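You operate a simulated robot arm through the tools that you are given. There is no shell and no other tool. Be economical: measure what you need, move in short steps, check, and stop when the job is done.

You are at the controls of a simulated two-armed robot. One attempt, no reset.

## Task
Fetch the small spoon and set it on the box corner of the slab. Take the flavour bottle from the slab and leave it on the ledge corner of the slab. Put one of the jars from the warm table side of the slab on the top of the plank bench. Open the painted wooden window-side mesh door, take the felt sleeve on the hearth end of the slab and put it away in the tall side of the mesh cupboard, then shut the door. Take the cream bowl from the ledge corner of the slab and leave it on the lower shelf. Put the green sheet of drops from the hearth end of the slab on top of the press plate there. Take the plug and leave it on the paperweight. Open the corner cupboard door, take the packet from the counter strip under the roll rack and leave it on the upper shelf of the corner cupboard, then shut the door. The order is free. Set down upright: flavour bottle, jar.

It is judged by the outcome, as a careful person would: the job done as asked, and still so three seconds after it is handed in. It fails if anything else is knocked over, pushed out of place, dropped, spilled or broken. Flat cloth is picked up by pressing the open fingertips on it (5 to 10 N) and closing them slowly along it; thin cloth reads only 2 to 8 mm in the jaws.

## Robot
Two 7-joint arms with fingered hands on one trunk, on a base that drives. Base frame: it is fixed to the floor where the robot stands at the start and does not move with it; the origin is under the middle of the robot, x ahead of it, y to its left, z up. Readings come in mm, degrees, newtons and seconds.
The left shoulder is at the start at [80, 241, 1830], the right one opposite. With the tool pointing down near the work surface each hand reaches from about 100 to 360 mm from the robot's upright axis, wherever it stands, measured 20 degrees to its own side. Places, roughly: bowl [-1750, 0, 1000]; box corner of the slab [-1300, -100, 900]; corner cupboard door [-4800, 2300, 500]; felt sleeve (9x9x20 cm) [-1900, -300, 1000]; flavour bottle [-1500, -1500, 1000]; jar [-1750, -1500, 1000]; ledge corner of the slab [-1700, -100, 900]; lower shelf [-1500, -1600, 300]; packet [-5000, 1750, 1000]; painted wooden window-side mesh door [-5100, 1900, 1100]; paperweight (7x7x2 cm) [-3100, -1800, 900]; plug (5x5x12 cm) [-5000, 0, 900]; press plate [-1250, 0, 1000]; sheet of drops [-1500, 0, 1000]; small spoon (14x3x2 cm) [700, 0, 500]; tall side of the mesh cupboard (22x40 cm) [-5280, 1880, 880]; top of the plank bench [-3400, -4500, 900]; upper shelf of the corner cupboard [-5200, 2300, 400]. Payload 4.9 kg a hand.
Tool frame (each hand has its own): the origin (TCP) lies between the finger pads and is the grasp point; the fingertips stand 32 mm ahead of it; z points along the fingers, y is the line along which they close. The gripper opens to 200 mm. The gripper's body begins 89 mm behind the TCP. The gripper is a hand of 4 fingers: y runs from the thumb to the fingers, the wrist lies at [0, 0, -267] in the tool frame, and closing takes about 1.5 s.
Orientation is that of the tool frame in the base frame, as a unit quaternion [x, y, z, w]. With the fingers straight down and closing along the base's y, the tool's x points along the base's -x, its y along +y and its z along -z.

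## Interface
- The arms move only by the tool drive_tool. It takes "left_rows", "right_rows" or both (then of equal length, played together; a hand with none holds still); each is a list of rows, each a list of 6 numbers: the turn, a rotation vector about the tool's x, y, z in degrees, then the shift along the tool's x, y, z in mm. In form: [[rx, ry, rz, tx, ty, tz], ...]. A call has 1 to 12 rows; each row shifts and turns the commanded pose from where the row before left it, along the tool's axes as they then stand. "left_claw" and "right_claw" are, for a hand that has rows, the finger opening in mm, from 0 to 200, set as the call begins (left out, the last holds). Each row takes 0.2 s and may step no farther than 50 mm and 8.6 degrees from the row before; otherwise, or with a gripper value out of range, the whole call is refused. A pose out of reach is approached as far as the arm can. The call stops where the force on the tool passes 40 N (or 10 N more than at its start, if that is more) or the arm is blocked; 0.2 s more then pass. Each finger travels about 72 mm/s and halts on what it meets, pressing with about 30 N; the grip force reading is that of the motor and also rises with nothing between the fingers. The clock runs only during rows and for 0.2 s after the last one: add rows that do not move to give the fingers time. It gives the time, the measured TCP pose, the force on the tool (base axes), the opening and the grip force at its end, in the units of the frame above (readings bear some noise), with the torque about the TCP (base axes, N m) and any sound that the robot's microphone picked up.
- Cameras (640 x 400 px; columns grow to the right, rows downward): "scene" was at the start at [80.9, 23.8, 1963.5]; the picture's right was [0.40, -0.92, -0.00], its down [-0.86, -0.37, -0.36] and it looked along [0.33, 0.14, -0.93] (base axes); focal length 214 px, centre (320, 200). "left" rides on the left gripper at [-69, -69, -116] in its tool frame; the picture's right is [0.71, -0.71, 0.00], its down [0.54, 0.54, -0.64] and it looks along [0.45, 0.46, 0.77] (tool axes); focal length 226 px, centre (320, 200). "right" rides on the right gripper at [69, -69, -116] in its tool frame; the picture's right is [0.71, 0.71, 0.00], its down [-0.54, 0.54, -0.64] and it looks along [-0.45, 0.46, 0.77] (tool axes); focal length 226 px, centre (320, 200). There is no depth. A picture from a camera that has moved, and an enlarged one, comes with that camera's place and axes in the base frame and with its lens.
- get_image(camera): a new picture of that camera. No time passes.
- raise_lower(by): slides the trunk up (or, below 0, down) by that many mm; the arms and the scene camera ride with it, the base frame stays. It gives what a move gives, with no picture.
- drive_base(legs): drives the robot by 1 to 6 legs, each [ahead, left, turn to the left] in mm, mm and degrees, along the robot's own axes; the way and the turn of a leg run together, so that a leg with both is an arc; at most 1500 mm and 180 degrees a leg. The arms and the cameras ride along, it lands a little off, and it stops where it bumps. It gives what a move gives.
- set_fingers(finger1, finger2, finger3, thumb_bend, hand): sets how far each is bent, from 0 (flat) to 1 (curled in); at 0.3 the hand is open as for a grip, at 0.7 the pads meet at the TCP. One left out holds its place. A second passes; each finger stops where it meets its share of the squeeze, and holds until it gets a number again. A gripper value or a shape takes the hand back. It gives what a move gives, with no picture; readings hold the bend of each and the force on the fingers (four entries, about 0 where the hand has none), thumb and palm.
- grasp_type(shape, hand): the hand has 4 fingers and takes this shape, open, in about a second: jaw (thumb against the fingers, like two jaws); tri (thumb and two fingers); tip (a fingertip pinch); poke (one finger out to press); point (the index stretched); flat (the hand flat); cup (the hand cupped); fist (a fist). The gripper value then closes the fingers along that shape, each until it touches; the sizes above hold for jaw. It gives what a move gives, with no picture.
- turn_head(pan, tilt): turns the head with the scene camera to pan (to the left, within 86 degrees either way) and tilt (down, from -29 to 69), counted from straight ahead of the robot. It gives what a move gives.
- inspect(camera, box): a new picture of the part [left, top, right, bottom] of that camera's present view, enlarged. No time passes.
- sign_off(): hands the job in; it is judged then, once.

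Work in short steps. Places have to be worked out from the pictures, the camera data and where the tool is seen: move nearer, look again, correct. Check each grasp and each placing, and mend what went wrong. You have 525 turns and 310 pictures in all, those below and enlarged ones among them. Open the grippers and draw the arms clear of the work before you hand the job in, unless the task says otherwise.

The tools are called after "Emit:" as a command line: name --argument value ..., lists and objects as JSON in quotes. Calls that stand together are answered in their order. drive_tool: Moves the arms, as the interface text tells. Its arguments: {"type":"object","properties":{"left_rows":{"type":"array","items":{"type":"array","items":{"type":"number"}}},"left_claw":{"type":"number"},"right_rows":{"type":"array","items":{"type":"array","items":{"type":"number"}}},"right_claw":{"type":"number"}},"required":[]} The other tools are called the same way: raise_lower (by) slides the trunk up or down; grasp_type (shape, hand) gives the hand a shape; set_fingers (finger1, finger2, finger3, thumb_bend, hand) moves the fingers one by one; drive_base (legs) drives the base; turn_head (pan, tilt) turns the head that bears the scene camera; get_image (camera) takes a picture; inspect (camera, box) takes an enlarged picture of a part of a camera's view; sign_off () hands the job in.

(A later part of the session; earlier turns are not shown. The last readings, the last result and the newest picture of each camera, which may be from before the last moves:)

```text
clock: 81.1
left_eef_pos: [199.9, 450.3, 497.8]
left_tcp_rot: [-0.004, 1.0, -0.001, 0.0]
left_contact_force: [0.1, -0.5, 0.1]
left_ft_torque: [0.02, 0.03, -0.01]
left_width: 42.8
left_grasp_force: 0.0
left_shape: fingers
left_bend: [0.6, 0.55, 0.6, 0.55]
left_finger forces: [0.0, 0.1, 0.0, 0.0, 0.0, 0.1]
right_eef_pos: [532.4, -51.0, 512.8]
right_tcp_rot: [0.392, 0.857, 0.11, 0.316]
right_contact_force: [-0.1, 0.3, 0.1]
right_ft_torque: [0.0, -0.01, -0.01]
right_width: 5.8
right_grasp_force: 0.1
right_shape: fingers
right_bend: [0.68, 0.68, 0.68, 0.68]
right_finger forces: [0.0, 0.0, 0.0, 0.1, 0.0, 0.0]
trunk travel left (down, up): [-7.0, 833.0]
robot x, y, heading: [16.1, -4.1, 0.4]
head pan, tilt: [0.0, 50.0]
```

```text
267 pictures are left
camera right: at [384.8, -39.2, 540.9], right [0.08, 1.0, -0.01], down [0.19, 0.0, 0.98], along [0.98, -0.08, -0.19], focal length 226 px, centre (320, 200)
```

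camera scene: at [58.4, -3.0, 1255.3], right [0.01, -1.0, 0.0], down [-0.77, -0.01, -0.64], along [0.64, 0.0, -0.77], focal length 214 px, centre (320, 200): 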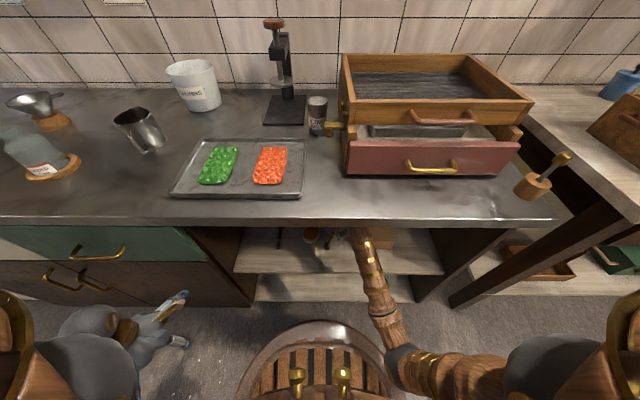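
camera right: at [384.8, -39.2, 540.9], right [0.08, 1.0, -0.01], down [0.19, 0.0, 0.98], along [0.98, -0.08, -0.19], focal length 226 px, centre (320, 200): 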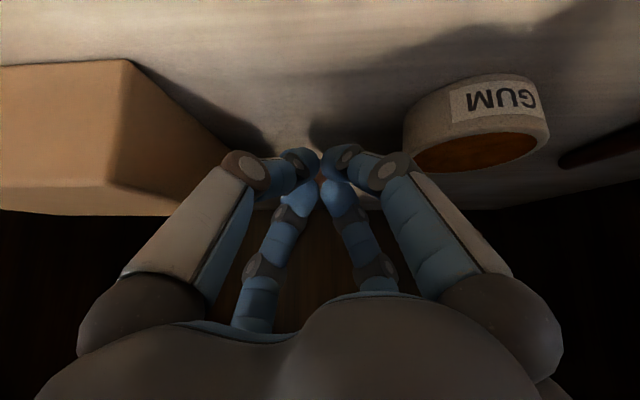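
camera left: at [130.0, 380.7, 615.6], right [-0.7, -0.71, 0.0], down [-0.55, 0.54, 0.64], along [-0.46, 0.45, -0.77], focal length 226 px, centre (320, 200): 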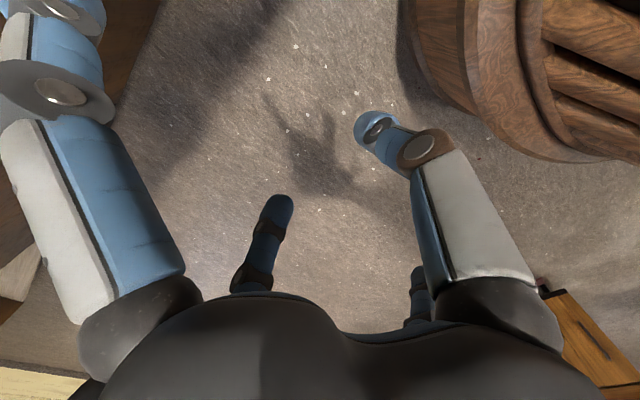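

Excellent view: corridor centred between box and pot, hand rolled symmetric. Open to 70 mm and look for the handle.

Emit:
grasp_type --hand "right" --shape "jaw"

Emit:
get_image --camera "right"

```text
clock: 82.0
left_eef_pos: [198.5, 449.2, 498.4]
left_tcp_rot: [-0.003, 1.0, 0.0, 0.0]
left_contact_force: [0.1, -0.4, 0.0]
left_ft_torque: [-0.01, 0.0, -0.03]
left_width: 42.8
left_grasp_force: 0.1
left_shape: fingers
left_bend: [0.6, 0.55, 0.6, 0.55]
left_finger forces: [0.0, 0.1, 0.0, 0.0, 0.1, 0.0]
right_eef_pos: [534.9, -51.0, 519.6]
right_tcp_rot: [0.393, 0.855, 0.112, 0.32]
right_contact_force: [1.6, 0.6, 38.2]
right_ft_torque: [-0.24, 0.67, 0.13]
right_width: 157.2
right_grasp_force: 0.1
right_shape: jaw
right_bend: [0.34, 0.27, 0.27, 0.32]
right_finger forces: [17.9, 0.0, 0.1, 0.1, 23.5, 0.1]
trunk travel left (down, up): [-7.0, 833.0]
robot x, y, heading: [15.1, -4.4, 0.2]
head pan, tilt: [0.0, 50.0]
```

```text
266 pictures are left
camera right: at [385.6, -38.5, 544.9], right [0.08, 1.0, -0.01], down [0.18, -0.01, 0.98], along [0.98, -0.08, -0.18], focal length 226 px, centre (320, 200)
```

right: 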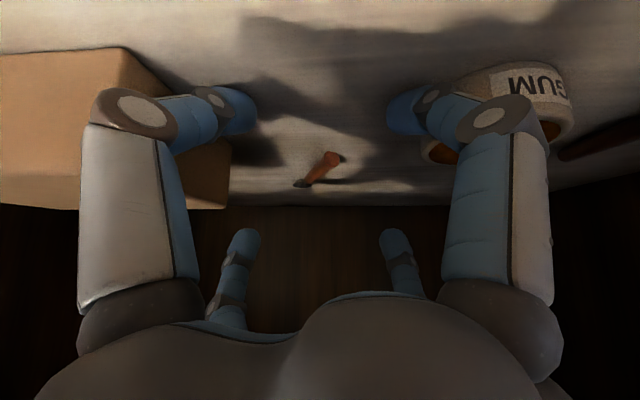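

It opened fully and pressed the shelf; close to 60 mm at once.

Emit:
drive_tool --right_rows '[[0, 0, 0, 0, 0, 0], [0, 0, 0, 0, 0, 0], [0, 0, 0, 0, 0, 0], [0, 0, 0, 0, 0, 0], [0, 0, 0, 0, 0, 0]]' --right_claw 60

Emit:
get_image --camera "right"

```text
clock: 83.2
left_eef_pos: [198.3, 448.6, 498.4]
left_tcp_rot: [-0.003, 1.0, -0.001, 0.001]
left_contact_force: [0.0, -0.7, -0.9]
left_ft_torque: [0.01, -0.01, -0.02]
left_width: 43.0
left_grasp_force: 0.0
left_shape: fingers
left_bend: [0.6, 0.55, 0.6, 0.55]
left_finger forces: [0.0, 0.1, 0.1, 0.0, 0.1, 0.0]
right_eef_pos: [532.6, -51.8, 517.2]
right_tcp_rot: [0.394, 0.855, 0.112, 0.317]
right_contact_force: [8.1, -7.3, 42.7]
right_ft_torque: [-1.85, 0.35, 0.58]
right_width: 97.6
right_grasp_force: 0.0
right_shape: jaw
right_bend: [0.35, 0.7, 0.7, 0.32]
right_finger forces: [3.8, 0.0, 0.0, 0.0, 39.5, 0.1]
trunk travel left (down, up): [-7.0, 833.0]
robot x, y, heading: [12.3, -5.4, 0.2]
head pan, tilt: [0.0, 50.0]
```

```text
265 pictures are left
camera right: at [384.2, -39.5, 543.2], right [0.08, 1.0, -0.01], down [0.18, 0.0, 0.98], along [0.98, -0.08, -0.18], focal length 226 px, centre (320, 200)
```

right: 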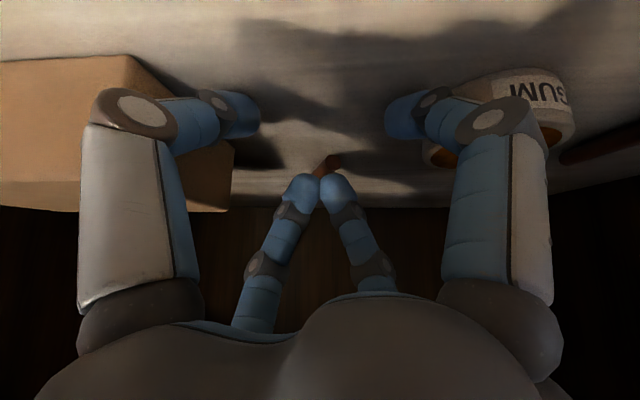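

Raise 25 mm so the low digits free themselves and close.

Emit:
drive_tool --right_rows '[[0, 0, 0, -6, 6, -10], [0, 0, 0, -5, 5, -9], [0, 0, 0, 0, 0, 0], [0, 0, 0, 0, 0, 0]]' --right_claw 60

Emit:
get_image --camera "right"

```text
clock: 84.2
left_eef_pos: [200.2, 450.8, 498.1]
left_tcp_rot: [-0.004, 1.0, -0.001, 0.0]
left_contact_force: [-0.4, 1.0, 0.0]
left_ft_torque: [0.0, 0.0, 0.02]
left_width: 43.3
left_grasp_force: 0.1
left_shape: fingers
left_bend: [0.6, 0.55, 0.6, 0.55]
left_finger forces: [0.0, 0.0, 0.1, 0.0, 0.0, 0.1]
right_eef_pos: [533.3, -50.3, 535.4]
right_tcp_rot: [0.395, 0.856, 0.109, 0.315]
right_contact_force: [0.3, -0.4, -0.4]
right_ft_torque: [0.0, 0.01, 0.03]
right_width: 42.2
right_grasp_force: 29.5
right_shape: jaw
right_bend: [0.85, 0.7, 0.7, 0.42]
right_finger forces: [0.0, 0.0, 0.0, 0.1, 0.0, 0.0]
trunk travel left (down, up): [-7.0, 833.0]
robot x, y, heading: [13.4, -0.9, 0.4]
head pan, tilt: [0.0, 50.0]
```

```text
264 pictures are left
camera right: at [384.9, -37.5, 565.0], right [0.08, 1.0, -0.01], down [0.19, 0.0, 0.98], along [0.98, -0.08, -0.19], focal length 226 px, centre (320, 200)
```

right: 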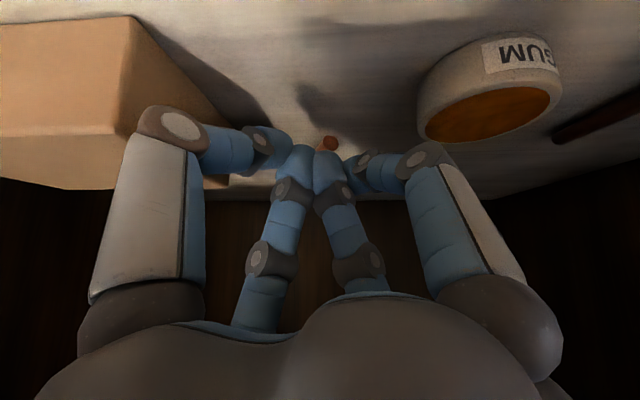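

Set explicit bends: all at 0.54.

Emit:
set_fingers --hand "right" --finger1 0.55 --finger2 0.5 --finger3 0.5 --thumb_bend 0.55

Emit:
get_image --camera "right"

```text
clock: 85.2
left_eef_pos: [199.7, 449.2, 498.8]
left_tcp_rot: [-0.003, 1.0, 0.0, -0.001]
left_contact_force: [-0.3, -0.8, -0.1]
left_ft_torque: [0.02, -0.03, 0.01]
left_width: 42.8
left_grasp_force: 0.2
left_shape: fingers
left_bend: [0.6, 0.55, 0.6, 0.55]
left_finger forces: [0.1, 0.0, 0.0, 0.0, 0.0, 0.1]
right_eef_pos: [533.2, -49.8, 537.3]
right_tcp_rot: [0.394, 0.856, 0.11, 0.316]
right_contact_force: [0.2, 0.5, -0.1]
right_ft_torque: [0.01, 0.01, 0.04]
right_width: 50.7
right_grasp_force: 0.0
right_shape: fingers
right_bend: [0.55, 0.5, 0.5, 0.55]
right_finger forces: [0.0, 0.0, 0.0, 0.0, 0.0, 0.0]
trunk travel left (down, up): [-7.0, 833.0]
robot x, y, heading: [17.0, -5.9, 0.1]
head pan, tilt: [0.0, 50.0]
```

```text
263 pictures are left
camera right: at [385.3, -37.6, 565.3], right [0.08, 1.0, -0.01], down [0.19, 0.0, 0.98], along [0.98, -0.08, -0.19], focal length 226 px, centre (320, 200)
```

right: 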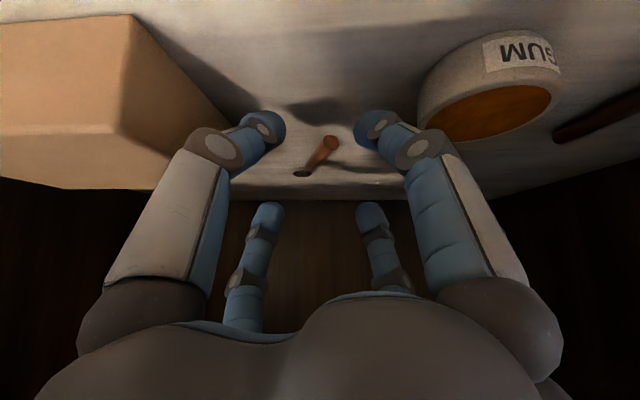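

Handle end (582,-45), bowl (669,-84). Advance so the digits straddle the handle, at this height.

Emit:
drive_tool --right_rows '[[0, 0, 0, -12, 11, 14], [0, 0, 0, -12, 11, 14], [0, 0, 0, -12, 11, 14], [0, 0, 0, 0, 0, 0]]'

Emit:
get_image --camera "right"

```text
clock: 86.2
left_eef_pos: [199.8, 449.1, 497.9]
left_tcp_rot: [-0.003, 1.0, -0.001, -0.001]
left_contact_force: [-0.3, 0.1, -0.4]
left_ft_torque: [0.02, 0.01, 0.02]
left_width: 43.4
left_grasp_force: 0.1
left_shape: fingers
left_bend: [0.6, 0.55, 0.6, 0.55]
left_finger forces: [0.1, 0.1, 0.1, 0.0, 0.1, 0.1]
right_eef_pos: [598.3, -57.7, 535.9]
right_tcp_rot: [0.394, 0.857, 0.11, 0.315]
right_contact_force: [0.1, -0.7, -0.2]
right_ft_torque: [-0.01, 0.02, 0.0]
right_width: 50.8
right_grasp_force: 0.0
right_shape: fingers
right_bend: [0.55, 0.5, 0.5, 0.55]
right_finger forces: [0.0, 0.0, 0.0, 0.0, 0.0, 0.0]
trunk travel left (down, up): [-7.0, 833.0]
robot x, y, heading: [12.4, -6.3, 0.2]
head pan, tilt: [0.0, 50.0]
```

```text
262 pictures are left
camera right: at [450.4, -45.9, 564.1], right [0.08, 1.0, -0.01], down [0.19, 0.0, 0.98], along [0.98, -0.08, -0.19], focal length 226 px, centre (320, 200)
```

right: 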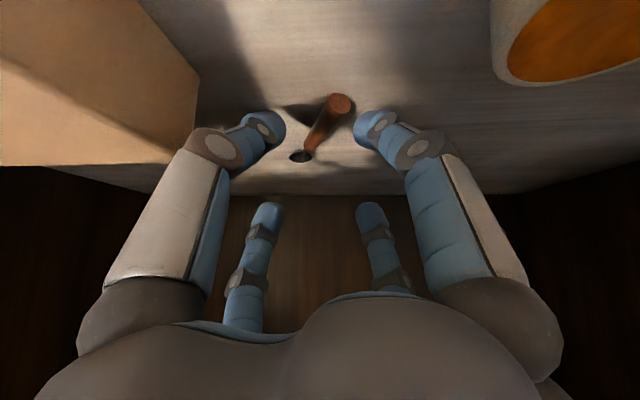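

Handle is between the two low digits. Shift left 4 mm and lower until light contact.

Emit:
drive_tool --right_rows '[[0, 0, 0, 6, 0, 8], [0, 0, 0, 4, -4, 8], [0, 0, 0, 2, -2, 4], [0, 0, 0, 0, 0, 0]]'

Emit:
get_image --camera "right"

```text
clock: 87.2
left_eef_pos: [199.1, 449.6, 498.7]
left_tcp_rot: [-0.003, 1.0, 0.0, 0.0]
left_contact_force: [-1.1, -0.7, -0.1]
left_ft_torque: [-0.03, -0.02, 0.03]
left_width: 43.0
left_grasp_force: 0.0
left_shape: fingers
left_bend: [0.6, 0.55, 0.6, 0.55]
left_finger forces: [0.1, 0.0, 0.1, 0.0, 0.0, 0.0]
right_eef_pos: [600.8, -56.7, 512.7]
right_tcp_rot: [0.394, 0.855, 0.111, 0.317]
right_contact_force: [-2.3, -2.4, 19.1]
right_ft_torque: [-0.43, 0.21, 0.0]
right_width: 46.9
right_grasp_force: 8.6
right_shape: fingers
right_bend: [0.56, 0.5, 0.5, 0.56]
right_finger forces: [4.9, 0.0, 0.1, 0.0, 13.7, 0.0]
trunk travel left (down, up): [-7.0, 833.0]
robot x, y, heading: [18.5, -6.4, 0.0]
head pan, tilt: [0.0, 50.0]
```

```text
261 pictures are left
camera right: at [452.0, -43.5, 541.6], right [0.08, 1.0, -0.01], down [0.19, 0.0, 0.98], along [0.98, -0.08, -0.19], focal length 226 px, centre (320, 200)
```

right: 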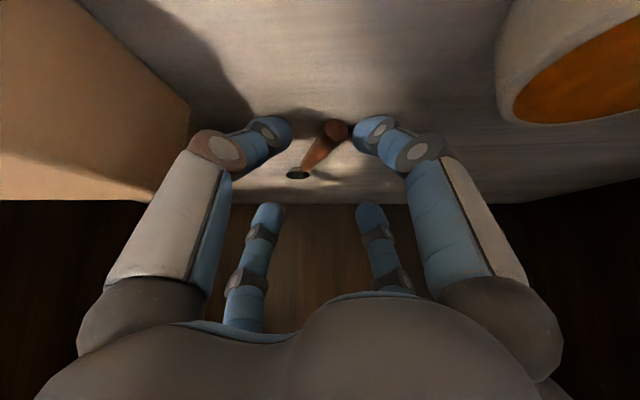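

Both low tips rest on the shelf either side of the handle. Close in stages: bend to 0.63, lower 5, then close all.

Emit:
set_fingers --hand "right" --finger1 0.62 --finger2 0.58 --finger3 0.58 --thumb_bend 0.62

Emit:
drive_tool --right_rows '[[0, 0, 0, 2, -2, 4], [0, 0, 0, 1, -1, 2], [0, 0, 0, 0, 0, 0]]'

Emit:
get_image --camera "right"

```text
clock: 88.2
left_eef_pos: [200.4, 448.9, 497.1]
left_tcp_rot: [-0.004, 1.0, 0.0, -0.001]
left_contact_force: [-0.2, -0.3, 0.5]
left_ft_torque: [-0.02, 0.01, -0.03]
left_width: 43.1
left_grasp_force: 0.1
left_shape: fingers
left_bend: [0.6, 0.55, 0.6, 0.55]
left_finger forces: [0.1, 0.1, 0.1, 0.0, 0.0, 0.0]
right_eef_pos: [600.4, -56.4, 512.4]
right_tcp_rot: [0.394, 0.856, 0.111, 0.315]
right_contact_force: [0.0, -0.1, -0.9]
right_ft_torque: [-0.01, 0.01, 0.02]
right_width: 26.3
right_grasp_force: 0.1
right_shape: fingers
right_bend: [0.62, 0.57, 0.57, 0.62]
right_finger forces: [0.0, 0.0, 0.1, 0.0, 0.0, 0.1]
trunk travel left (down, up): [-7.0, 833.0]
robot x, y, heading: [15.4, -2.1, 0.5]
head pan, tilt: [0.0, 50.0]
```

```text
clock: 89.0
left_eef_pos: [199.8, 450.2, 498.3]
left_tcp_rot: [-0.003, 1.0, -0.001, -0.001]
left_contact_force: [1.4, -0.3, -0.4]
left_ft_torque: [0.0, -0.01, 0.0]
left_width: 42.9
left_grasp_force: 0.1
left_shape: fingers
left_bend: [0.6, 0.55, 0.6, 0.55]
left_finger forces: [0.1, 0.0, 0.0, 0.1, 0.1, 0.0]
right_eef_pos: [600.7, -55.5, 506.7]
right_tcp_rot: [0.394, 0.856, 0.109, 0.317]
right_contact_force: [0.0, -0.6, 4.2]
right_ft_torque: [-0.06, -0.02, 0.0]
right_width: 24.6
right_grasp_force: 3.0
right_shape: fingers
right_bend: [0.62, 0.57, 0.57, 0.62]
right_finger forces: [1.4, 0.0, 0.0, 0.0, 3.7, 0.1]
trunk travel left (down, up): [-7.0, 833.0]
robot x, y, heading: [13.8, -3.3, 0.2]
head pan, tilt: [0.0, 50.0]
```

```text
260 pictures are left
camera right: at [452.0, -42.5, 533.5], right [0.08, 1.0, -0.01], down [0.19, 0.0, 0.98], along [0.98, -0.08, -0.19], focal length 226 px, centre (320, 200)
```

right: 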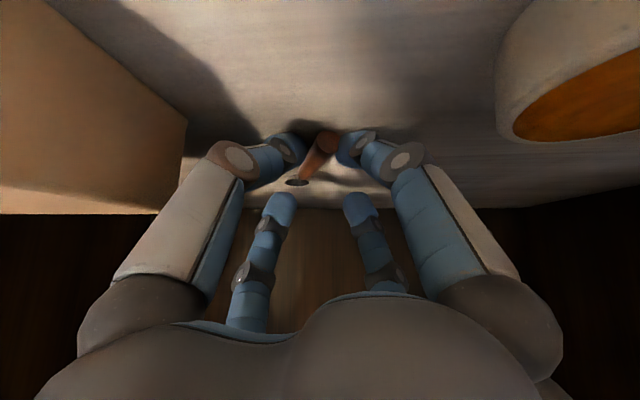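

The handle sits snugly between the low tips. Close all digits.

Emit:
set_fingers --hand "right" --finger1 0.75 --finger2 0.6 --finger3 0.6 --thumb_bend 0.75

Emit:
get_image --camera "right"

```text
clock: 90.0
left_eef_pos: [199.6, 449.6, 497.8]
left_tcp_rot: [-0.003, 1.0, 0.0, -0.001]
left_contact_force: [-0.8, 0.2, 0.2]
left_ft_torque: [0.02, 0.0, 0.0]
left_width: 42.9
left_grasp_force: 0.1
left_shape: fingers
left_bend: [0.6, 0.55, 0.6, 0.55]
left_finger forces: [0.1, 0.0, 0.0, 0.1, 0.1, 0.0]
right_eef_pos: [600.8, -54.2, 505.9]
right_tcp_rot: [0.393, 0.857, 0.111, 0.315]
right_contact_force: [0.1, 0.0, 0.5]
right_ft_torque: [0.02, 0.0, -0.01]
right_width: 0.3
right_grasp_force: 0.1
right_shape: fingers
right_bend: [0.73, 0.6, 0.6, 0.73]
right_finger forces: [0.1, 0.1, 0.1, 0.0, 0.0, 0.0]
trunk travel left (down, up): [-7.0, 833.0]
robot x, y, heading: [17.0, -1.2, 0.4]
head pan, tilt: [0.0, 50.0]
```

```text
259 pictures are left
camera right: at [452.0, -42.4, 533.0], right [0.08, 1.0, -0.01], down [0.19, 0.0, 0.98], along [0.98, -0.08, -0.19], focal length 226 px, centre (320, 200)
```

right: 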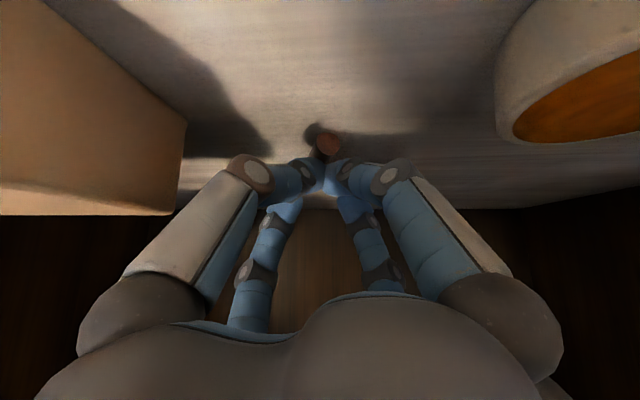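

Tips rose over the handle again. Reopen to 0.63 and follow down in finer stages.

Emit:
set_fingers --hand "right" --finger1 0.63 --finger2 0.55 --finger3 0.55 --thumb_bend 0.63

Emit:
drive_tool --right_rows '[[0, 0, 0, 1, -1, 2], [0, 0, 0, 1, -1, 2], [0, 0, 0, 0, 0, 0]]'

Emit:
set_fingers --hand "right" --finger1 0.66 --thumb_bend 0.66

Emit:
drive_tool --right_rows '[[0, 0, 0, 1, -1, 2], [0, 0, 0, 1, -1, 2], [0, 0, 0, 0, 0, 0]]'

Emit:
get_image --camera "right"

```text
clock: 91.0
left_eef_pos: [199.5, 449.9, 497.7]
left_tcp_rot: [-0.004, 1.0, -0.002, 0.0]
left_contact_force: [0.0, -0.5, 0.4]
left_ft_torque: [0.01, -0.02, 0.01]
left_width: 43.1
left_grasp_force: 0.0
left_shape: fingers
left_bend: [0.6, 0.55, 0.6, 0.55]
left_finger forces: [0.0, 0.0, 0.0, 0.1, 0.0, 0.1]
right_eef_pos: [600.3, -54.9, 505.4]
right_tcp_rot: [0.393, 0.857, 0.111, 0.316]
right_contact_force: [-0.1, -0.5, 0.4]
right_ft_torque: [-0.01, -0.02, 0.03]
right_width: 21.9
right_grasp_force: 0.3
right_shape: fingers
right_bend: [0.63, 0.55, 0.55, 0.63]
right_finger forces: [0.1, 0.1, 0.0, 0.0, 0.5, 0.0]
trunk travel left (down, up): [-7.0, 833.0]
robot x, y, heading: [14.4, -10.5, 0.5]
head pan, tilt: [0.0, 50.0]
```

```text
clock: 91.8
left_eef_pos: [200.2, 449.0, 498.4]
left_tcp_rot: [-0.003, 1.0, -0.001, 0.0]
left_contact_force: [0.1, 0.4, 0.1]
left_ft_torque: [0.0, 0.01, 0.01]
left_width: 43.1
left_grasp_force: 0.0
left_shape: fingers
left_bend: [0.6, 0.55, 0.6, 0.55]
left_finger forces: [0.0, 0.0, 0.0, 0.0, 0.1, 0.1]
right_eef_pos: [601.5, -55.3, 502.6]
right_tcp_rot: [0.393, 0.856, 0.111, 0.315]
right_contact_force: [-1.8, -2.7, 11.6]
right_ft_torque: [-0.18, 0.04, -0.03]
right_width: 18.7
right_grasp_force: 6.6
right_shape: fingers
right_bend: [0.64, 0.55, 0.55, 0.64]
right_finger forces: [3.4, 0.1, 0.0, 0.1, 9.2, 0.1]
trunk travel left (down, up): [-7.0, 833.0]
robot x, y, heading: [12.9, -4.1, -0.1]
head pan, tilt: [0.0, 50.0]
```

```text
clock: 92.8
left_eef_pos: [200.6, 450.2, 498.2]
left_tcp_rot: [-0.003, 1.0, 0.0, -0.001]
left_contact_force: [1.1, 0.4, 0.2]
left_ft_torque: [0.02, 0.0, 0.02]
left_width: 43.1
left_grasp_force: 0.0
left_shape: fingers
left_bend: [0.6, 0.55, 0.6, 0.55]
left_finger forces: [0.1, 0.0, 0.1, 0.0, 0.1, 0.0]
right_eef_pos: [602.1, -54.3, 501.5]
right_tcp_rot: [0.393, 0.857, 0.111, 0.315]
right_contact_force: [-1.2, -0.7, 2.3]
right_ft_torque: [-0.01, -0.02, -0.01]
right_width: 15.6
right_grasp_force: 3.3
right_shape: fingers
right_bend: [0.65, 0.55, 0.55, 0.66]
right_finger forces: [2.4, 0.0, 0.0, 0.0, 3.8, 0.0]
trunk travel left (down, up): [-7.0, 833.0]
robot x, y, heading: [16.3, -2.0, 0.5]
head pan, tilt: [0.0, 50.0]
```

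```text
clock: 93.6
left_eef_pos: [198.9, 449.2, 498.0]
left_tcp_rot: [-0.003, 1.0, -0.001, 0.0]
left_contact_force: [-0.3, 0.5, 0.7]
left_ft_torque: [0.0, 0.02, -0.01]
left_width: 43.0
left_grasp_force: 0.0
left_shape: fingers
left_bend: [0.6, 0.55, 0.6, 0.55]
left_finger forces: [0.0, 0.0, 0.0, 0.0, 0.1, 0.1]
right_eef_pos: [601.8, -56.1, 498.4]
right_tcp_rot: [0.393, 0.856, 0.111, 0.317]
right_contact_force: [-3.9, -3.9, 18.9]
right_ft_torque: [-0.16, -0.03, -0.04]
right_width: 14.5
right_grasp_force: 13.0
right_shape: fingers
right_bend: [0.65, 0.55, 0.55, 0.67]
right_finger forces: [9.1, 0.0, 0.0, 0.1, 16.3, 0.1]
trunk travel left (down, up): [-7.0, 833.0]
robot x, y, heading: [14.2, -4.8, 0.4]
head pan, tilt: [0.0, 50.0]
```

```text
258 pictures are left
camera right: at [452.8, -43.1, 524.8], right [0.08, 1.0, -0.01], down [0.19, 0.0, 0.98], along [0.98, -0.08, -0.19], focal length 226 px, centre (320, 200)
```

right: 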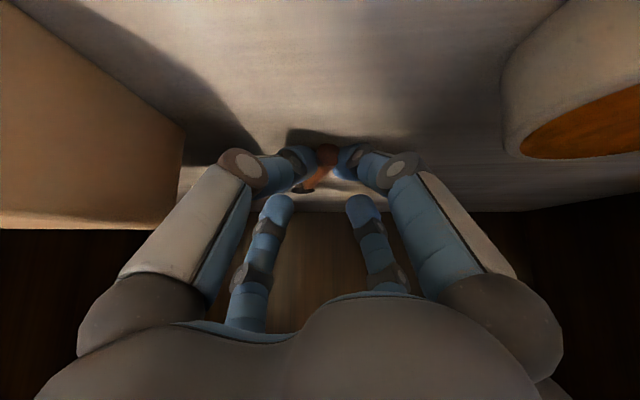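

Low digits now bear on the handle sides. Squeeze and bring the upper pair down as a cage.

Emit:
set_fingers --hand "right" --finger1 0.85 --finger2 0.66 --finger3 0.66 --thumb_bend 0.85

Emit:
get_image --camera "right"

```text
clock: 94.6
left_eef_pos: [199.2, 449.4, 497.9]
left_tcp_rot: [-0.004, 1.0, 0.0, -0.001]
left_contact_force: [0.5, -1.2, 0.3]
left_ft_torque: [0.0, 0.03, 0.01]
left_width: 42.9
left_grasp_force: 0.1
left_shape: fingers
left_bend: [0.6, 0.55, 0.6, 0.55]
left_finger forces: [0.0, 0.0, 0.0, 0.1, 0.0, 0.0]
right_eef_pos: [602.3, -55.7, 495.8]
right_tcp_rot: [0.393, 0.857, 0.111, 0.315]
right_contact_force: [-0.7, -1.3, 0.1]
right_ft_torque: [-0.02, 0.01, 0.01]
right_width: 13.5
right_grasp_force: 21.6
right_shape: fingers
right_bend: [0.66, 0.64, 0.66, 0.76]
right_finger forces: [17.0, 4.2, 0.1, 0.0, 21.9, 0.1]
trunk travel left (down, up): [-7.0, 833.0]
robot x, y, heading: [11.7, -3.5, 0.3]
head pan, tilt: [0.0, 50.0]
```

```text
257 pictures are left
camera right: at [452.9, -42.7, 523.2], right [0.08, 1.0, -0.01], down [0.19, 0.0, 0.98], along [0.98, -0.08, -0.19], focal length 226 px, centre (320, 200)
```

right: 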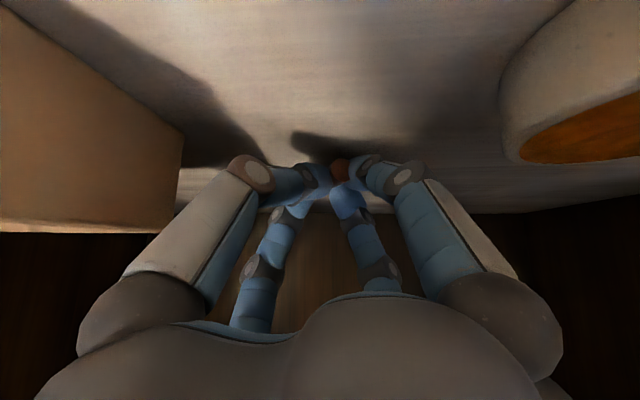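

Firm grip (17/4/22 N). Lift 12 mm and check.

Emit:
drive_tool --right_rows '[[0, 0, 0, -2.5, 2.5, -4.5], [0, 0, 0, -3, 3, -5], [0, 0, 0, 0, 0, 0]]'

Emit:
get_image --camera "right"

```text
clock: 95.4
left_eef_pos: [201.0, 449.1, 497.7]
left_tcp_rot: [-0.004, 1.0, -0.001, -0.001]
left_contact_force: [-0.7, 0.7, -0.3]
left_ft_torque: [-0.01, -0.03, 0.02]
left_width: 43.0
left_grasp_force: 0.1
left_shape: fingers
left_bend: [0.6, 0.55, 0.6, 0.55]
left_finger forces: [0.0, 0.1, 0.1, 0.1, 0.0, 0.0]
right_eef_pos: [602.5, -53.5, 506.8]
right_tcp_rot: [0.394, 0.857, 0.11, 0.314]
right_contact_force: [-0.1, -1.0, -0.8]
right_ft_torque: [-0.01, 0.02, 0.01]
right_width: 13.4
right_grasp_force: 21.5
right_shape: fingers
right_bend: [0.66, 0.64, 0.66, 0.76]
right_finger forces: [17.0, 4.2, 0.0, 0.1, 21.9, 0.1]
trunk travel left (down, up): [-7.0, 833.0]
robot x, y, heading: [16.7, -5.4, 0.5]
head pan, tilt: [0.0, 50.0]
```

```text
256 pictures are left
camera right: at [453.4, -41.2, 534.6], right [0.08, 1.0, -0.01], down [0.19, 0.0, 0.98], along [0.98, -0.08, -0.19], focal length 226 px, centre (320, 200)
```

right: 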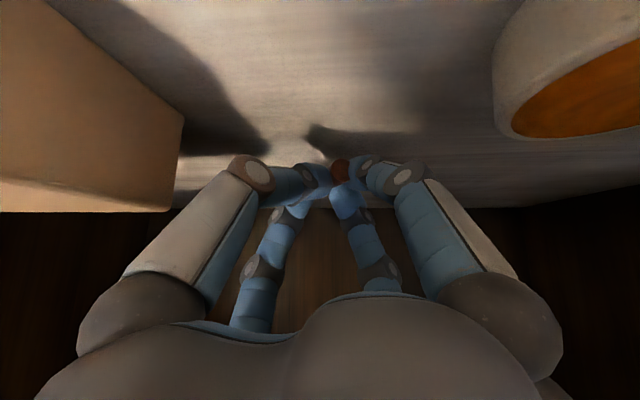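

The spoon is held. Back straight out.

Emit:
drive_base --legs '[[-150, 0, 0], [-350, 0, 0]]'

Emit:
turn_head --pan 0 --tilt 45

Emit:
get_image --camera "scene"

Emit:
get_image --camera "right"

```text
clock: 98.7
left_eef_pos: [-294.2, 446.3, 498.9]
left_tcp_rot: [-0.002, 1.0, -0.001, -0.001]
left_contact_force: [0.5, -0.1, -1.1]
left_ft_torque: [-0.01, -0.05, -0.02]
left_width: 43.2
left_grasp_force: 0.1
left_shape: fingers
left_bend: [0.6, 0.55, 0.6, 0.55]
left_finger forces: [0.0, 0.0, 0.0, 0.1, 0.0, 0.1]
right_eef_pos: [107.3, -56.9, 507.7]
right_tcp_rot: [0.394, 0.856, 0.11, 0.316]
right_contact_force: [0.8, 0.7, -0.3]
right_ft_torque: [0.01, 0.01, 0.03]
right_width: 13.6
right_grasp_force: 21.0
right_shape: fingers
right_bend: [0.66, 0.64, 0.66, 0.76]
right_finger forces: [17.1, 4.2, 0.0, 0.1, 21.9, 0.1]
trunk travel left (down, up): [-7.0, 833.0]
robot x, y, heading: [-482.9, -6.7, 0.3]
head pan, tilt: [0.0, 50.0]
```

```text
clock: 99.3
left_eef_pos: [-295.7, 446.8, 497.8]
left_tcp_rot: [-0.004, 1.0, -0.001, -0.001]
left_contact_force: [0.2, 0.1, -0.4]
left_ft_torque: [0.05, -0.01, -0.01]
left_width: 43.3
left_grasp_force: 0.1
left_shape: fingers
left_bend: [0.6, 0.55, 0.6, 0.55]
left_finger forces: [0.0, 0.1, 0.0, 0.0, 0.0, 0.0]
right_eef_pos: [106.7, -57.2, 507.5]
right_tcp_rot: [0.394, 0.856, 0.11, 0.315]
right_contact_force: [0.2, -0.4, -1.1]
right_ft_torque: [-0.02, 0.0, 0.05]
right_width: 13.6
right_grasp_force: 20.5
right_shape: fingers
right_bend: [0.66, 0.64, 0.66, 0.76]
right_finger forces: [17.0, 4.2, 0.0, 0.0, 21.8, 0.0]
trunk travel left (down, up): [-7.0, 833.0]
robot x, y, heading: [-478.5, -7.8, 0.2]
head pan, tilt: [0.0, 45.0]
```

```text
255 pictures are left
camera scene: at [-369.6, -5.8, 1262.4], right [0.0, -1.0, 0.0], down [-0.71, 0.0, -0.71], along [0.71, 0.0, -0.71], focal length 214 px, centre (320, 200)
```

scene: 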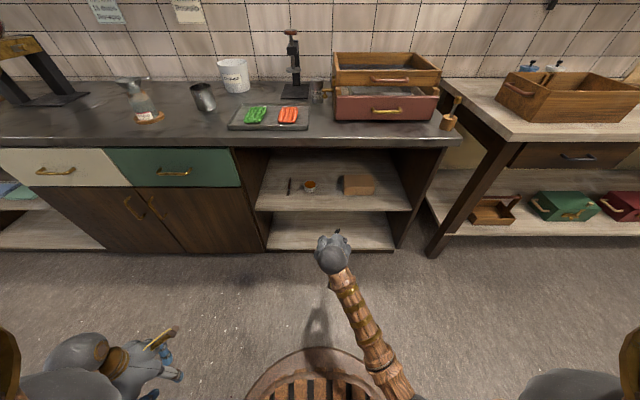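

```text
254 pictures are left
camera right: at [-42.0, -44.5, 534.6], right [0.08, 1.0, -0.01], down [0.19, 0.0, 0.98], along [0.98, -0.08, -0.19], focal length 226 px, centre (320, 200)
```

right: 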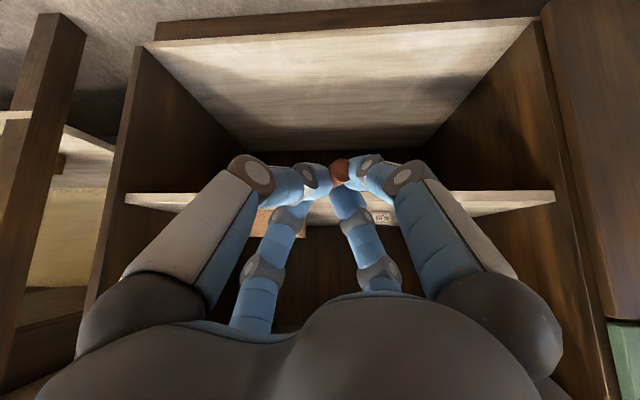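

Spoon secured, shelf undisturbed. Raise the trunk and turn around to face the slab.

Emit:
raise_lower --by 400

Emit:
raise_lower --by 330

Emit:
drive_base --legs '[[0, 0, 180]]'

Emit:
turn_head --pan 0 --tilt 35

Emit:
get_image --camera "scene"

```text
clock: 103.1
left_eef_pos: [-293.8, 446.4, 898.8]
left_tcp_rot: [-0.002, 1.0, -0.001, -0.001]
left_contact_force: [0.0, -1.0, -0.1]
left_ft_torque: [0.01, 0.03, 0.0]
left_width: 43.2
left_grasp_force: 0.1
left_shape: fingers
left_bend: [0.6, 0.55, 0.6, 0.55]
left_finger forces: [0.1, 0.1, 0.0, 0.0, 0.0, 0.0]
right_eef_pos: [106.6, -58.3, 905.7]
right_tcp_rot: [0.395, 0.856, 0.11, 0.315]
right_contact_force: [-1.4, -0.7, -0.9]
right_ft_torque: [0.05, 0.01, 0.01]
right_width: 13.5
right_grasp_force: 22.0
right_shape: fingers
right_bend: [0.66, 0.64, 0.66, 0.76]
right_finger forces: [17.0, 4.1, 0.0, 0.0, 21.9, 0.1]
trunk travel left (down, up): [-407.0, 433.0]
robot x, y, heading: [-480.3, -8.7, 0.3]
head pan, tilt: [0.0, 45.0]
```

```text
clock: 106.4
left_eef_pos: [-293.1, 445.9, 1228.6]
left_tcp_rot: [-0.003, 1.0, -0.001, -0.001]
left_contact_force: [-0.4, 0.5, -0.2]
left_ft_torque: [-0.01, 0.01, 0.01]
left_width: 42.9
left_grasp_force: 0.1
left_shape: fingers
left_bend: [0.6, 0.55, 0.6, 0.55]
left_finger forces: [0.0, 0.0, 0.0, 0.1, 0.0, 0.0]
right_eef_pos: [106.6, -57.0, 1237.4]
right_tcp_rot: [0.395, 0.856, 0.111, 0.315]
right_contact_force: [0.2, -0.7, -0.4]
right_ft_torque: [0.01, -0.03, -0.01]
right_width: 13.6
right_grasp_force: 21.6
right_shape: fingers
right_bend: [0.66, 0.64, 0.66, 0.76]
right_finger forces: [17.1, 4.1, 0.1, 0.0, 21.9, 0.0]
trunk travel left (down, up): [-737.0, 103.0]
robot x, y, heading: [-483.8, -6.7, 0.2]
head pan, tilt: [0.0, 45.0]
```

```text
clock: 114.2
left_eef_pos: [-661.4, -464.7, 1227.5]
left_tcp_rot: [1.0, 0.008, 0.001, -0.001]
left_contact_force: [-0.1, -0.1, -0.2]
left_ft_torque: [0.0, 0.0, -0.03]
left_width: 43.1
left_grasp_force: 0.0
left_shape: fingers
left_bend: [0.6, 0.55, 0.6, 0.55]
left_finger forces: [0.1, 0.0, 0.0, 0.1, 0.0, 0.0]
right_eef_pos: [-1068.8, 36.6, 1236.7]
right_tcp_rot: [0.858, -0.391, -0.314, 0.112]
right_contact_force: [-0.4, 1.3, -0.1]
right_ft_torque: [-0.02, 0.0, -0.02]
right_width: 13.5
right_grasp_force: 21.1
right_shape: fingers
right_bend: [0.66, 0.64, 0.66, 0.76]
right_finger forces: [17.0, 3.9, 0.0, 0.0, 21.3, 0.1]
trunk travel left (down, up): [-737.0, 103.0]
robot x, y, heading: [-478.0, -6.3, -179.2]
head pan, tilt: [0.0, 45.0]
```

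```text
clock: 114.9
left_eef_pos: [-661.4, -463.7, 1228.7]
left_tcp_rot: [1.0, 0.007, 0.001, -0.001]
left_contact_force: [-0.3, 0.1, 0.1]
left_ft_torque: [0.0, -0.01, 0.01]
left_width: 43.0
left_grasp_force: 0.1
left_shape: fingers
left_bend: [0.6, 0.55, 0.6, 0.55]
left_finger forces: [0.0, 0.0, 0.1, 0.0, 0.0, 0.1]
right_eef_pos: [-1067.1, 36.2, 1236.7]
right_tcp_rot: [0.858, -0.391, -0.315, 0.113]
right_contact_force: [0.9, -0.7, -0.6]
right_ft_torque: [0.02, -0.03, 0.01]
right_width: 13.2
right_grasp_force: 21.1
right_shape: fingers
right_bend: [0.66, 0.64, 0.66, 0.76]
right_finger forces: [17.0, 4.1, 0.0, 0.0, 21.4, 0.1]
trunk travel left (down, up): [-737.0, 103.0]
robot x, y, heading: [-478.8, -5.8, -179.5]
head pan, tilt: [0.0, 35.0]
```

```text
253 pictures are left
camera scene: at [-599.2, -7.7, 2007.2], right [-0.01, 1.0, 0.0], down [0.57, 0.01, -0.82], along [-0.82, -0.01, -0.57], focal length 214 px, centre (320, 200)
```

scene: 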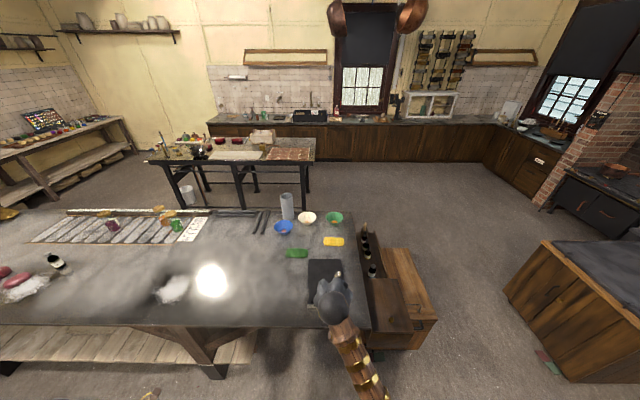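

The slab's hearth end is right in front. Enlarge it.

Emit:
inspect --camera "scene" --box '[230, 180, 450, 340]'

Emit:
inspect --camera "scene" --box '[0, 180, 230, 340]'

Emit:
inspect --camera "scene" --box '[130, 80, 330, 220]'

Emit:
inspect --camera "scene" --box '[370, 20, 570, 160]'

```text
2.50 times, centred on (340, 260) of scene
camera zoom: at [-599.2, -7.7, 2007.2], right [-0.01, 1.0, 0.0], down [0.57, 0.01, -0.82], along [-0.82, -0.01, -0.57], focal length 536 px, centre (270, 50)
```

zoom: 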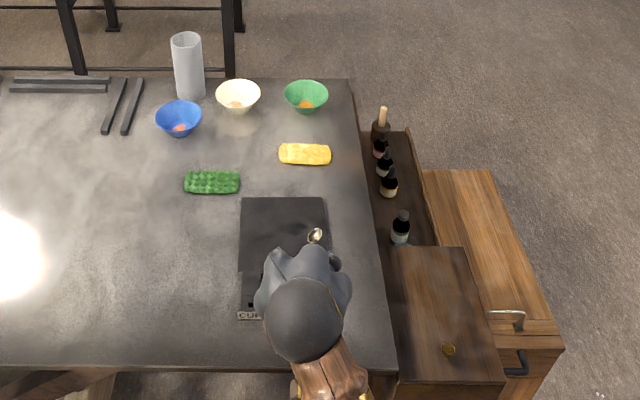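

```text
2.50 times, centred on (115, 260) of scene
camera zoom: at [-599.2, -7.7, 2007.2], right [-0.01, 1.0, 0.0], down [0.57, 0.01, -0.82], along [-0.82, -0.01, -0.57], focal length 536 px, centre (832, 50)
```

zoom: 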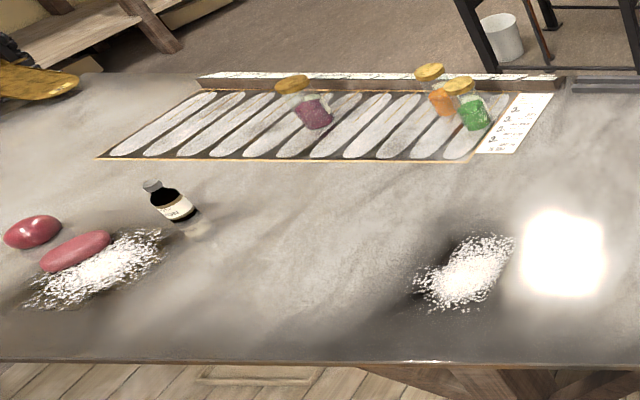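

```text
2.86 times, centred on (230, 150) of scene
camera zoom: at [-599.2, -7.7, 2007.2], right [-0.01, 1.0, 0.0], down [0.57, 0.01, -0.82], along [-0.82, -0.01, -0.57], focal length 613 px, centre (577, 343)
```

zoom: 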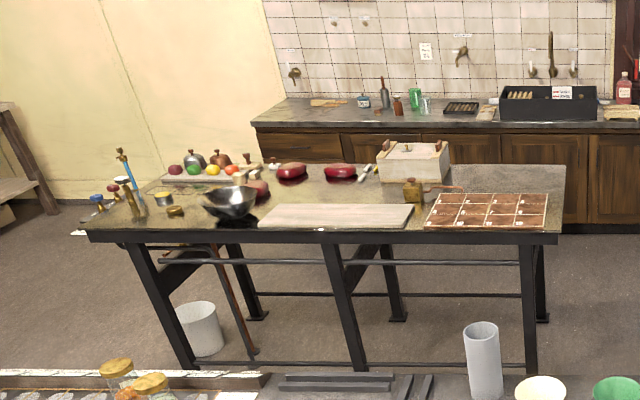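

```text
2.86 times, centred on (470, 90) of scene
camera zoom: at [-599.2, -7.7, 2007.2], right [-0.01, 1.0, 0.0], down [0.57, 0.01, -0.82], along [-0.82, -0.01, -0.57], focal length 613 px, centre (-109, 514)
```

zoom: 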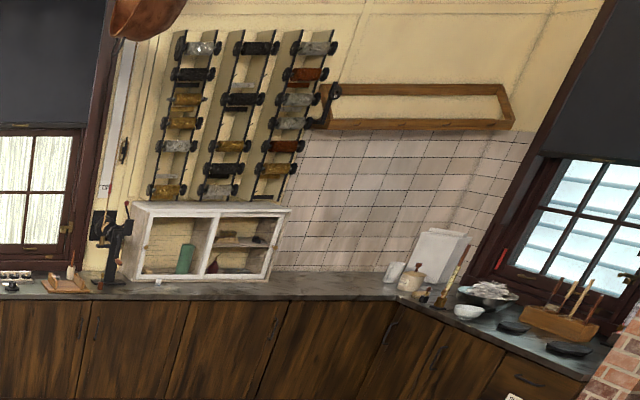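

Layout is clear: slab x≈-1100…-2020, hearth end y≈+235; press plate x -1199…-1524, y -80…115. I'll lay the spoon along y in the front strip near the box corner, from a stance facing −y beside the slab.

Emit:
drive_base --legs '[[0, 0, 90], [-600, 0, 0], [0, -312, 0]]'

Emit:
turn_head --pan -35 --tilt 50

Emit:
get_image --camera "scene"

```text
clock: 123.8
left_eef_pos: [-334.6, 419.2, 1227.0]
left_tcp_rot: [0.704, 0.71, -0.001, -0.002]
left_contact_force: [0.7, 0.3, -0.5]
left_ft_torque: [0.0, 0.04, 0.01]
left_width: 42.8
left_grasp_force: 0.1
left_shape: fingers
left_bend: [0.6, 0.55, 0.6, 0.55]
left_finger forces: [0.0, 0.0, 0.0, 0.0, 0.0, 0.1]
right_eef_pos: [-834.8, 14.9, 1237.7]
right_tcp_rot: [0.883, 0.33, -0.144, 0.301]
right_contact_force: [0.8, 0.8, -0.9]
right_ft_torque: [0.01, 0.02, 0.0]
right_width: 13.5
right_grasp_force: 22.0
right_shape: fingers
right_bend: [0.66, 0.64, 0.66, 0.76]
right_finger forces: [17.1, 4.1, 0.0, 0.1, 21.2, 0.0]
trunk travel left (down, up): [-737.0, 103.0]
robot x, y, heading: [-791.1, 600.5, -89.4]
head pan, tilt: [0.0, 35.0]
```

```text
clock: 124.8
left_eef_pos: [-338.4, 419.1, 1229.1]
left_tcp_rot: [0.703, 0.711, 0.0, 0.0]
left_contact_force: [0.3, 0.2, -0.1]
left_ft_torque: [-0.01, 0.01, -0.01]
left_width: 42.7
left_grasp_force: 0.1
left_shape: fingers
left_bend: [0.6, 0.55, 0.6, 0.55]
left_finger forces: [0.0, 0.1, 0.0, 0.0, 0.0, 0.0]
right_eef_pos: [-838.2, 15.0, 1237.4]
right_tcp_rot: [0.883, 0.329, -0.144, 0.301]
right_contact_force: [0.1, -0.6, -0.5]
right_ft_torque: [0.02, 0.0, -0.01]
right_width: 13.2
right_grasp_force: 20.1
right_shape: fingers
right_bend: [0.66, 0.64, 0.66, 0.76]
right_finger forces: [17.1, 4.0, 0.0, 0.0, 21.2, 0.0]
trunk travel left (down, up): [-737.0, 103.0]
robot x, y, heading: [-791.4, 601.9, -89.6]
head pan, tilt: [-35.0, 50.0]
```

```text
248 pictures are left
camera scene: at [-837.6, 509.7, 1985.5], right [-0.82, 0.57, 0.0], down [0.43, 0.63, -0.64], along [-0.36, -0.53, -0.77], focal length 214 px, centre (320, 200)
```

scene: 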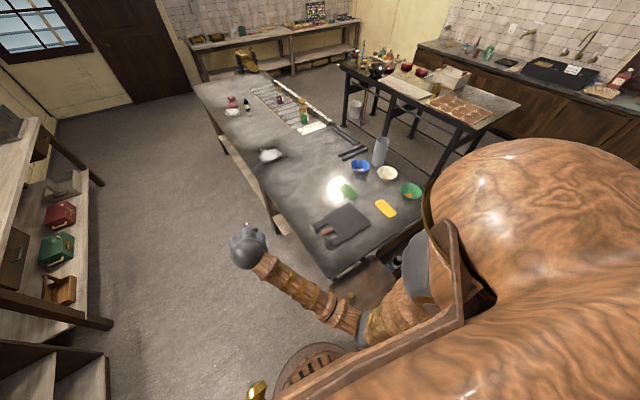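

Move the right hand over the front strip: by (-300,+70,-120).

Emit:
drive_tool --right_rows '[[0, 0, 0, -17, -37, 8], [0, 0, 0, -17, -37, 8], [0, 0, 0, -17, -37, 8], [0, 0, 0, -17, -37, 8], [0, 0, 0, -17, -37, 8], [0, 0, 0, -17, -37, 8], [0, 0, 0, -17, -37, 8], [0, 0, 0, -17, -37, 8]]'

Emit:
get_image --camera "scene"

Emit:
get_image --camera "right"

```text
clock: 126.6
left_eef_pos: [-338.8, 419.2, 1228.6]
left_tcp_rot: [0.704, 0.711, 0.001, 0.0]
left_contact_force: [-0.7, 0.4, -0.7]
left_ft_torque: [-0.02, -0.03, 0.01]
left_width: 43.1
left_grasp_force: 0.0
left_shape: fingers
left_bend: [0.6, 0.55, 0.6, 0.55]
left_finger forces: [0.0, 0.0, 0.0, 0.0, 0.1, 0.0]
right_eef_pos: [-1141.3, 85.6, 1120.3]
right_tcp_rot: [0.883, 0.329, -0.143, 0.302]
right_contact_force: [0.4, -0.8, -0.3]
right_ft_torque: [-0.01, -0.03, 0.04]
right_width: 13.5
right_grasp_force: 21.7
right_shape: fingers
right_bend: [0.66, 0.64, 0.66, 0.77]
right_finger forces: [17.2, 3.9, 0.1, 0.1, 21.4, 0.1]
trunk travel left (down, up): [-737.0, 103.0]
robot x, y, heading: [-788.5, 603.2, -89.7]
head pan, tilt: [-35.0, 50.0]
```

```text
247 pictures are left
camera scene: at [-838.6, 510.7, 1985.5], right [-0.82, 0.57, 0.0], down [0.43, 0.63, -0.64], along [-0.36, -0.53, -0.77], focal length 214 px, centre (320, 200)
```

scene: 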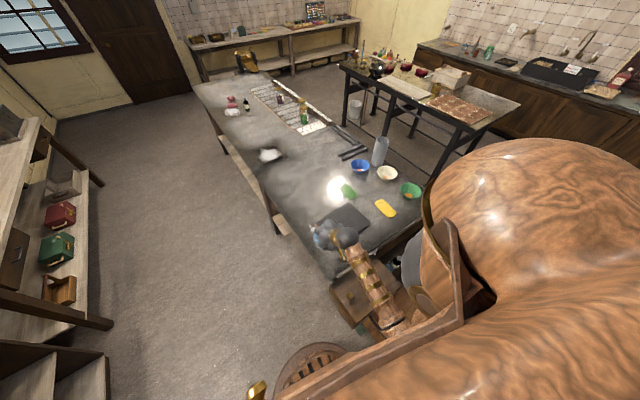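

```text
246 pictures are left
camera right: at [-1129.7, 233.8, 1147.7], right [1.0, -0.07, -0.01], down [0.0, -0.19, 0.98], along [-0.08, -0.98, -0.19], focal length 226 px, centre (320, 200)
```

right: 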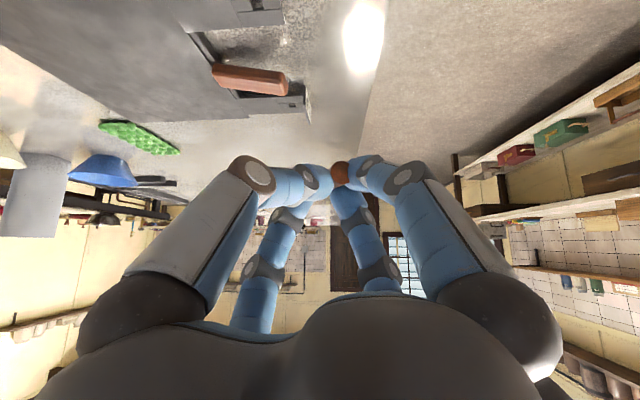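

Slab near edge x≈-1076; the press's handle side reaches x≈-1165. Shift +15 in x, lower 150, and yaw 15° so the spoon lies along the strip.

Emit:
drive_tool --right_rows '[[0, 0, 0, 20, -14, 29], [0, 0, 0, 20, -14, 29], [0, 0, 0, 20, -14, 29], [0, 0, 0, 20, -14, 29], [-3.4, 3.3, -5.8, 0, 0, 0], [-3.4, 3.3, -5.8, 0, 0, 0], [0, 0, 0, 0, 0, 0]]'

Emit:
get_image --camera "right"

Emit:
inspect --camera "scene" --box '[260, 180, 420, 280]'

```text
clock: 128.2
left_eef_pos: [-335.5, 418.4, 1228.4]
left_tcp_rot: [0.703, 0.711, 0.0, -0.001]
left_contact_force: [-1.0, 0.3, 0.3]
left_ft_torque: [0.01, 0.02, 0.01]
left_width: 43.0
left_grasp_force: 0.1
left_shape: fingers
left_bend: [0.6, 0.55, 0.6, 0.55]
left_finger forces: [0.0, 0.0, 0.0, 0.0, 0.1, 0.0]
right_eef_pos: [-1126.7, 84.4, 967.1]
right_tcp_rot: [0.832, 0.443, -0.102, 0.318]
right_contact_force: [-1.3, -0.1, 6.8]
right_ft_torque: [-0.3, -0.02, -0.14]
right_width: 12.5
right_grasp_force: 26.2
right_shape: fingers
right_bend: [0.67, 0.64, 0.66, 0.77]
right_finger forces: [21.4, 8.5, 0.0, 0.0, 22.7, 0.1]
trunk travel left (down, up): [-737.0, 103.0]
robot x, y, heading: [-792.8, 602.0, -89.5]
head pan, tilt: [-35.0, 50.0]
```

```text
245 pictures are left
camera right: at [-1154.7, 231.1, 995.1], right [0.98, 0.19, -0.01], down [0.05, -0.18, 0.98], along [0.18, -0.96, -0.19], focal length 226 px, centre (320, 200)
```

right: 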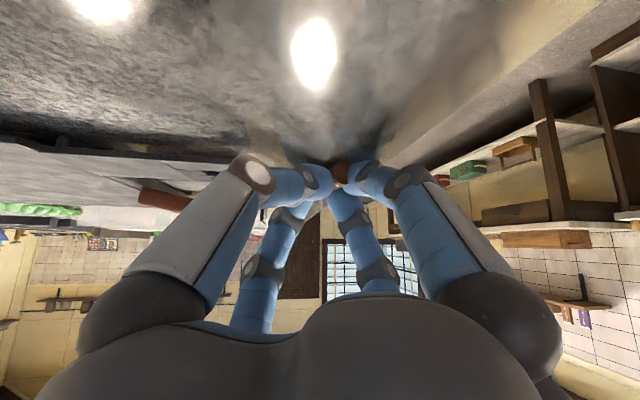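

```text
4.00 times, centred on (340, 230) of scene
camera zoom: at [-835.5, 510.4, 1985.5], right [-0.82, 0.57, 0.0], down [0.43, 0.63, -0.64], along [-0.36, -0.53, -0.77], focal length 858 px, centre (240, 80)
```

zoom: 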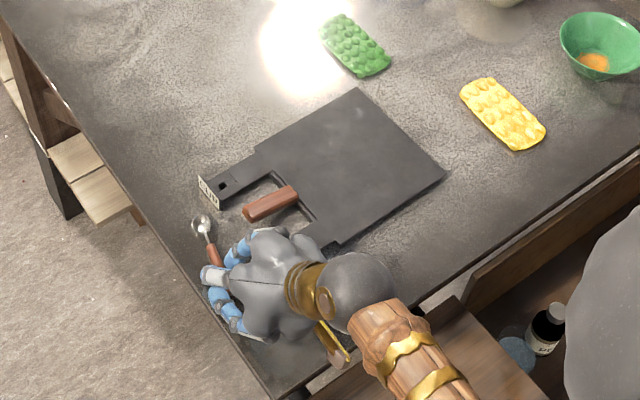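

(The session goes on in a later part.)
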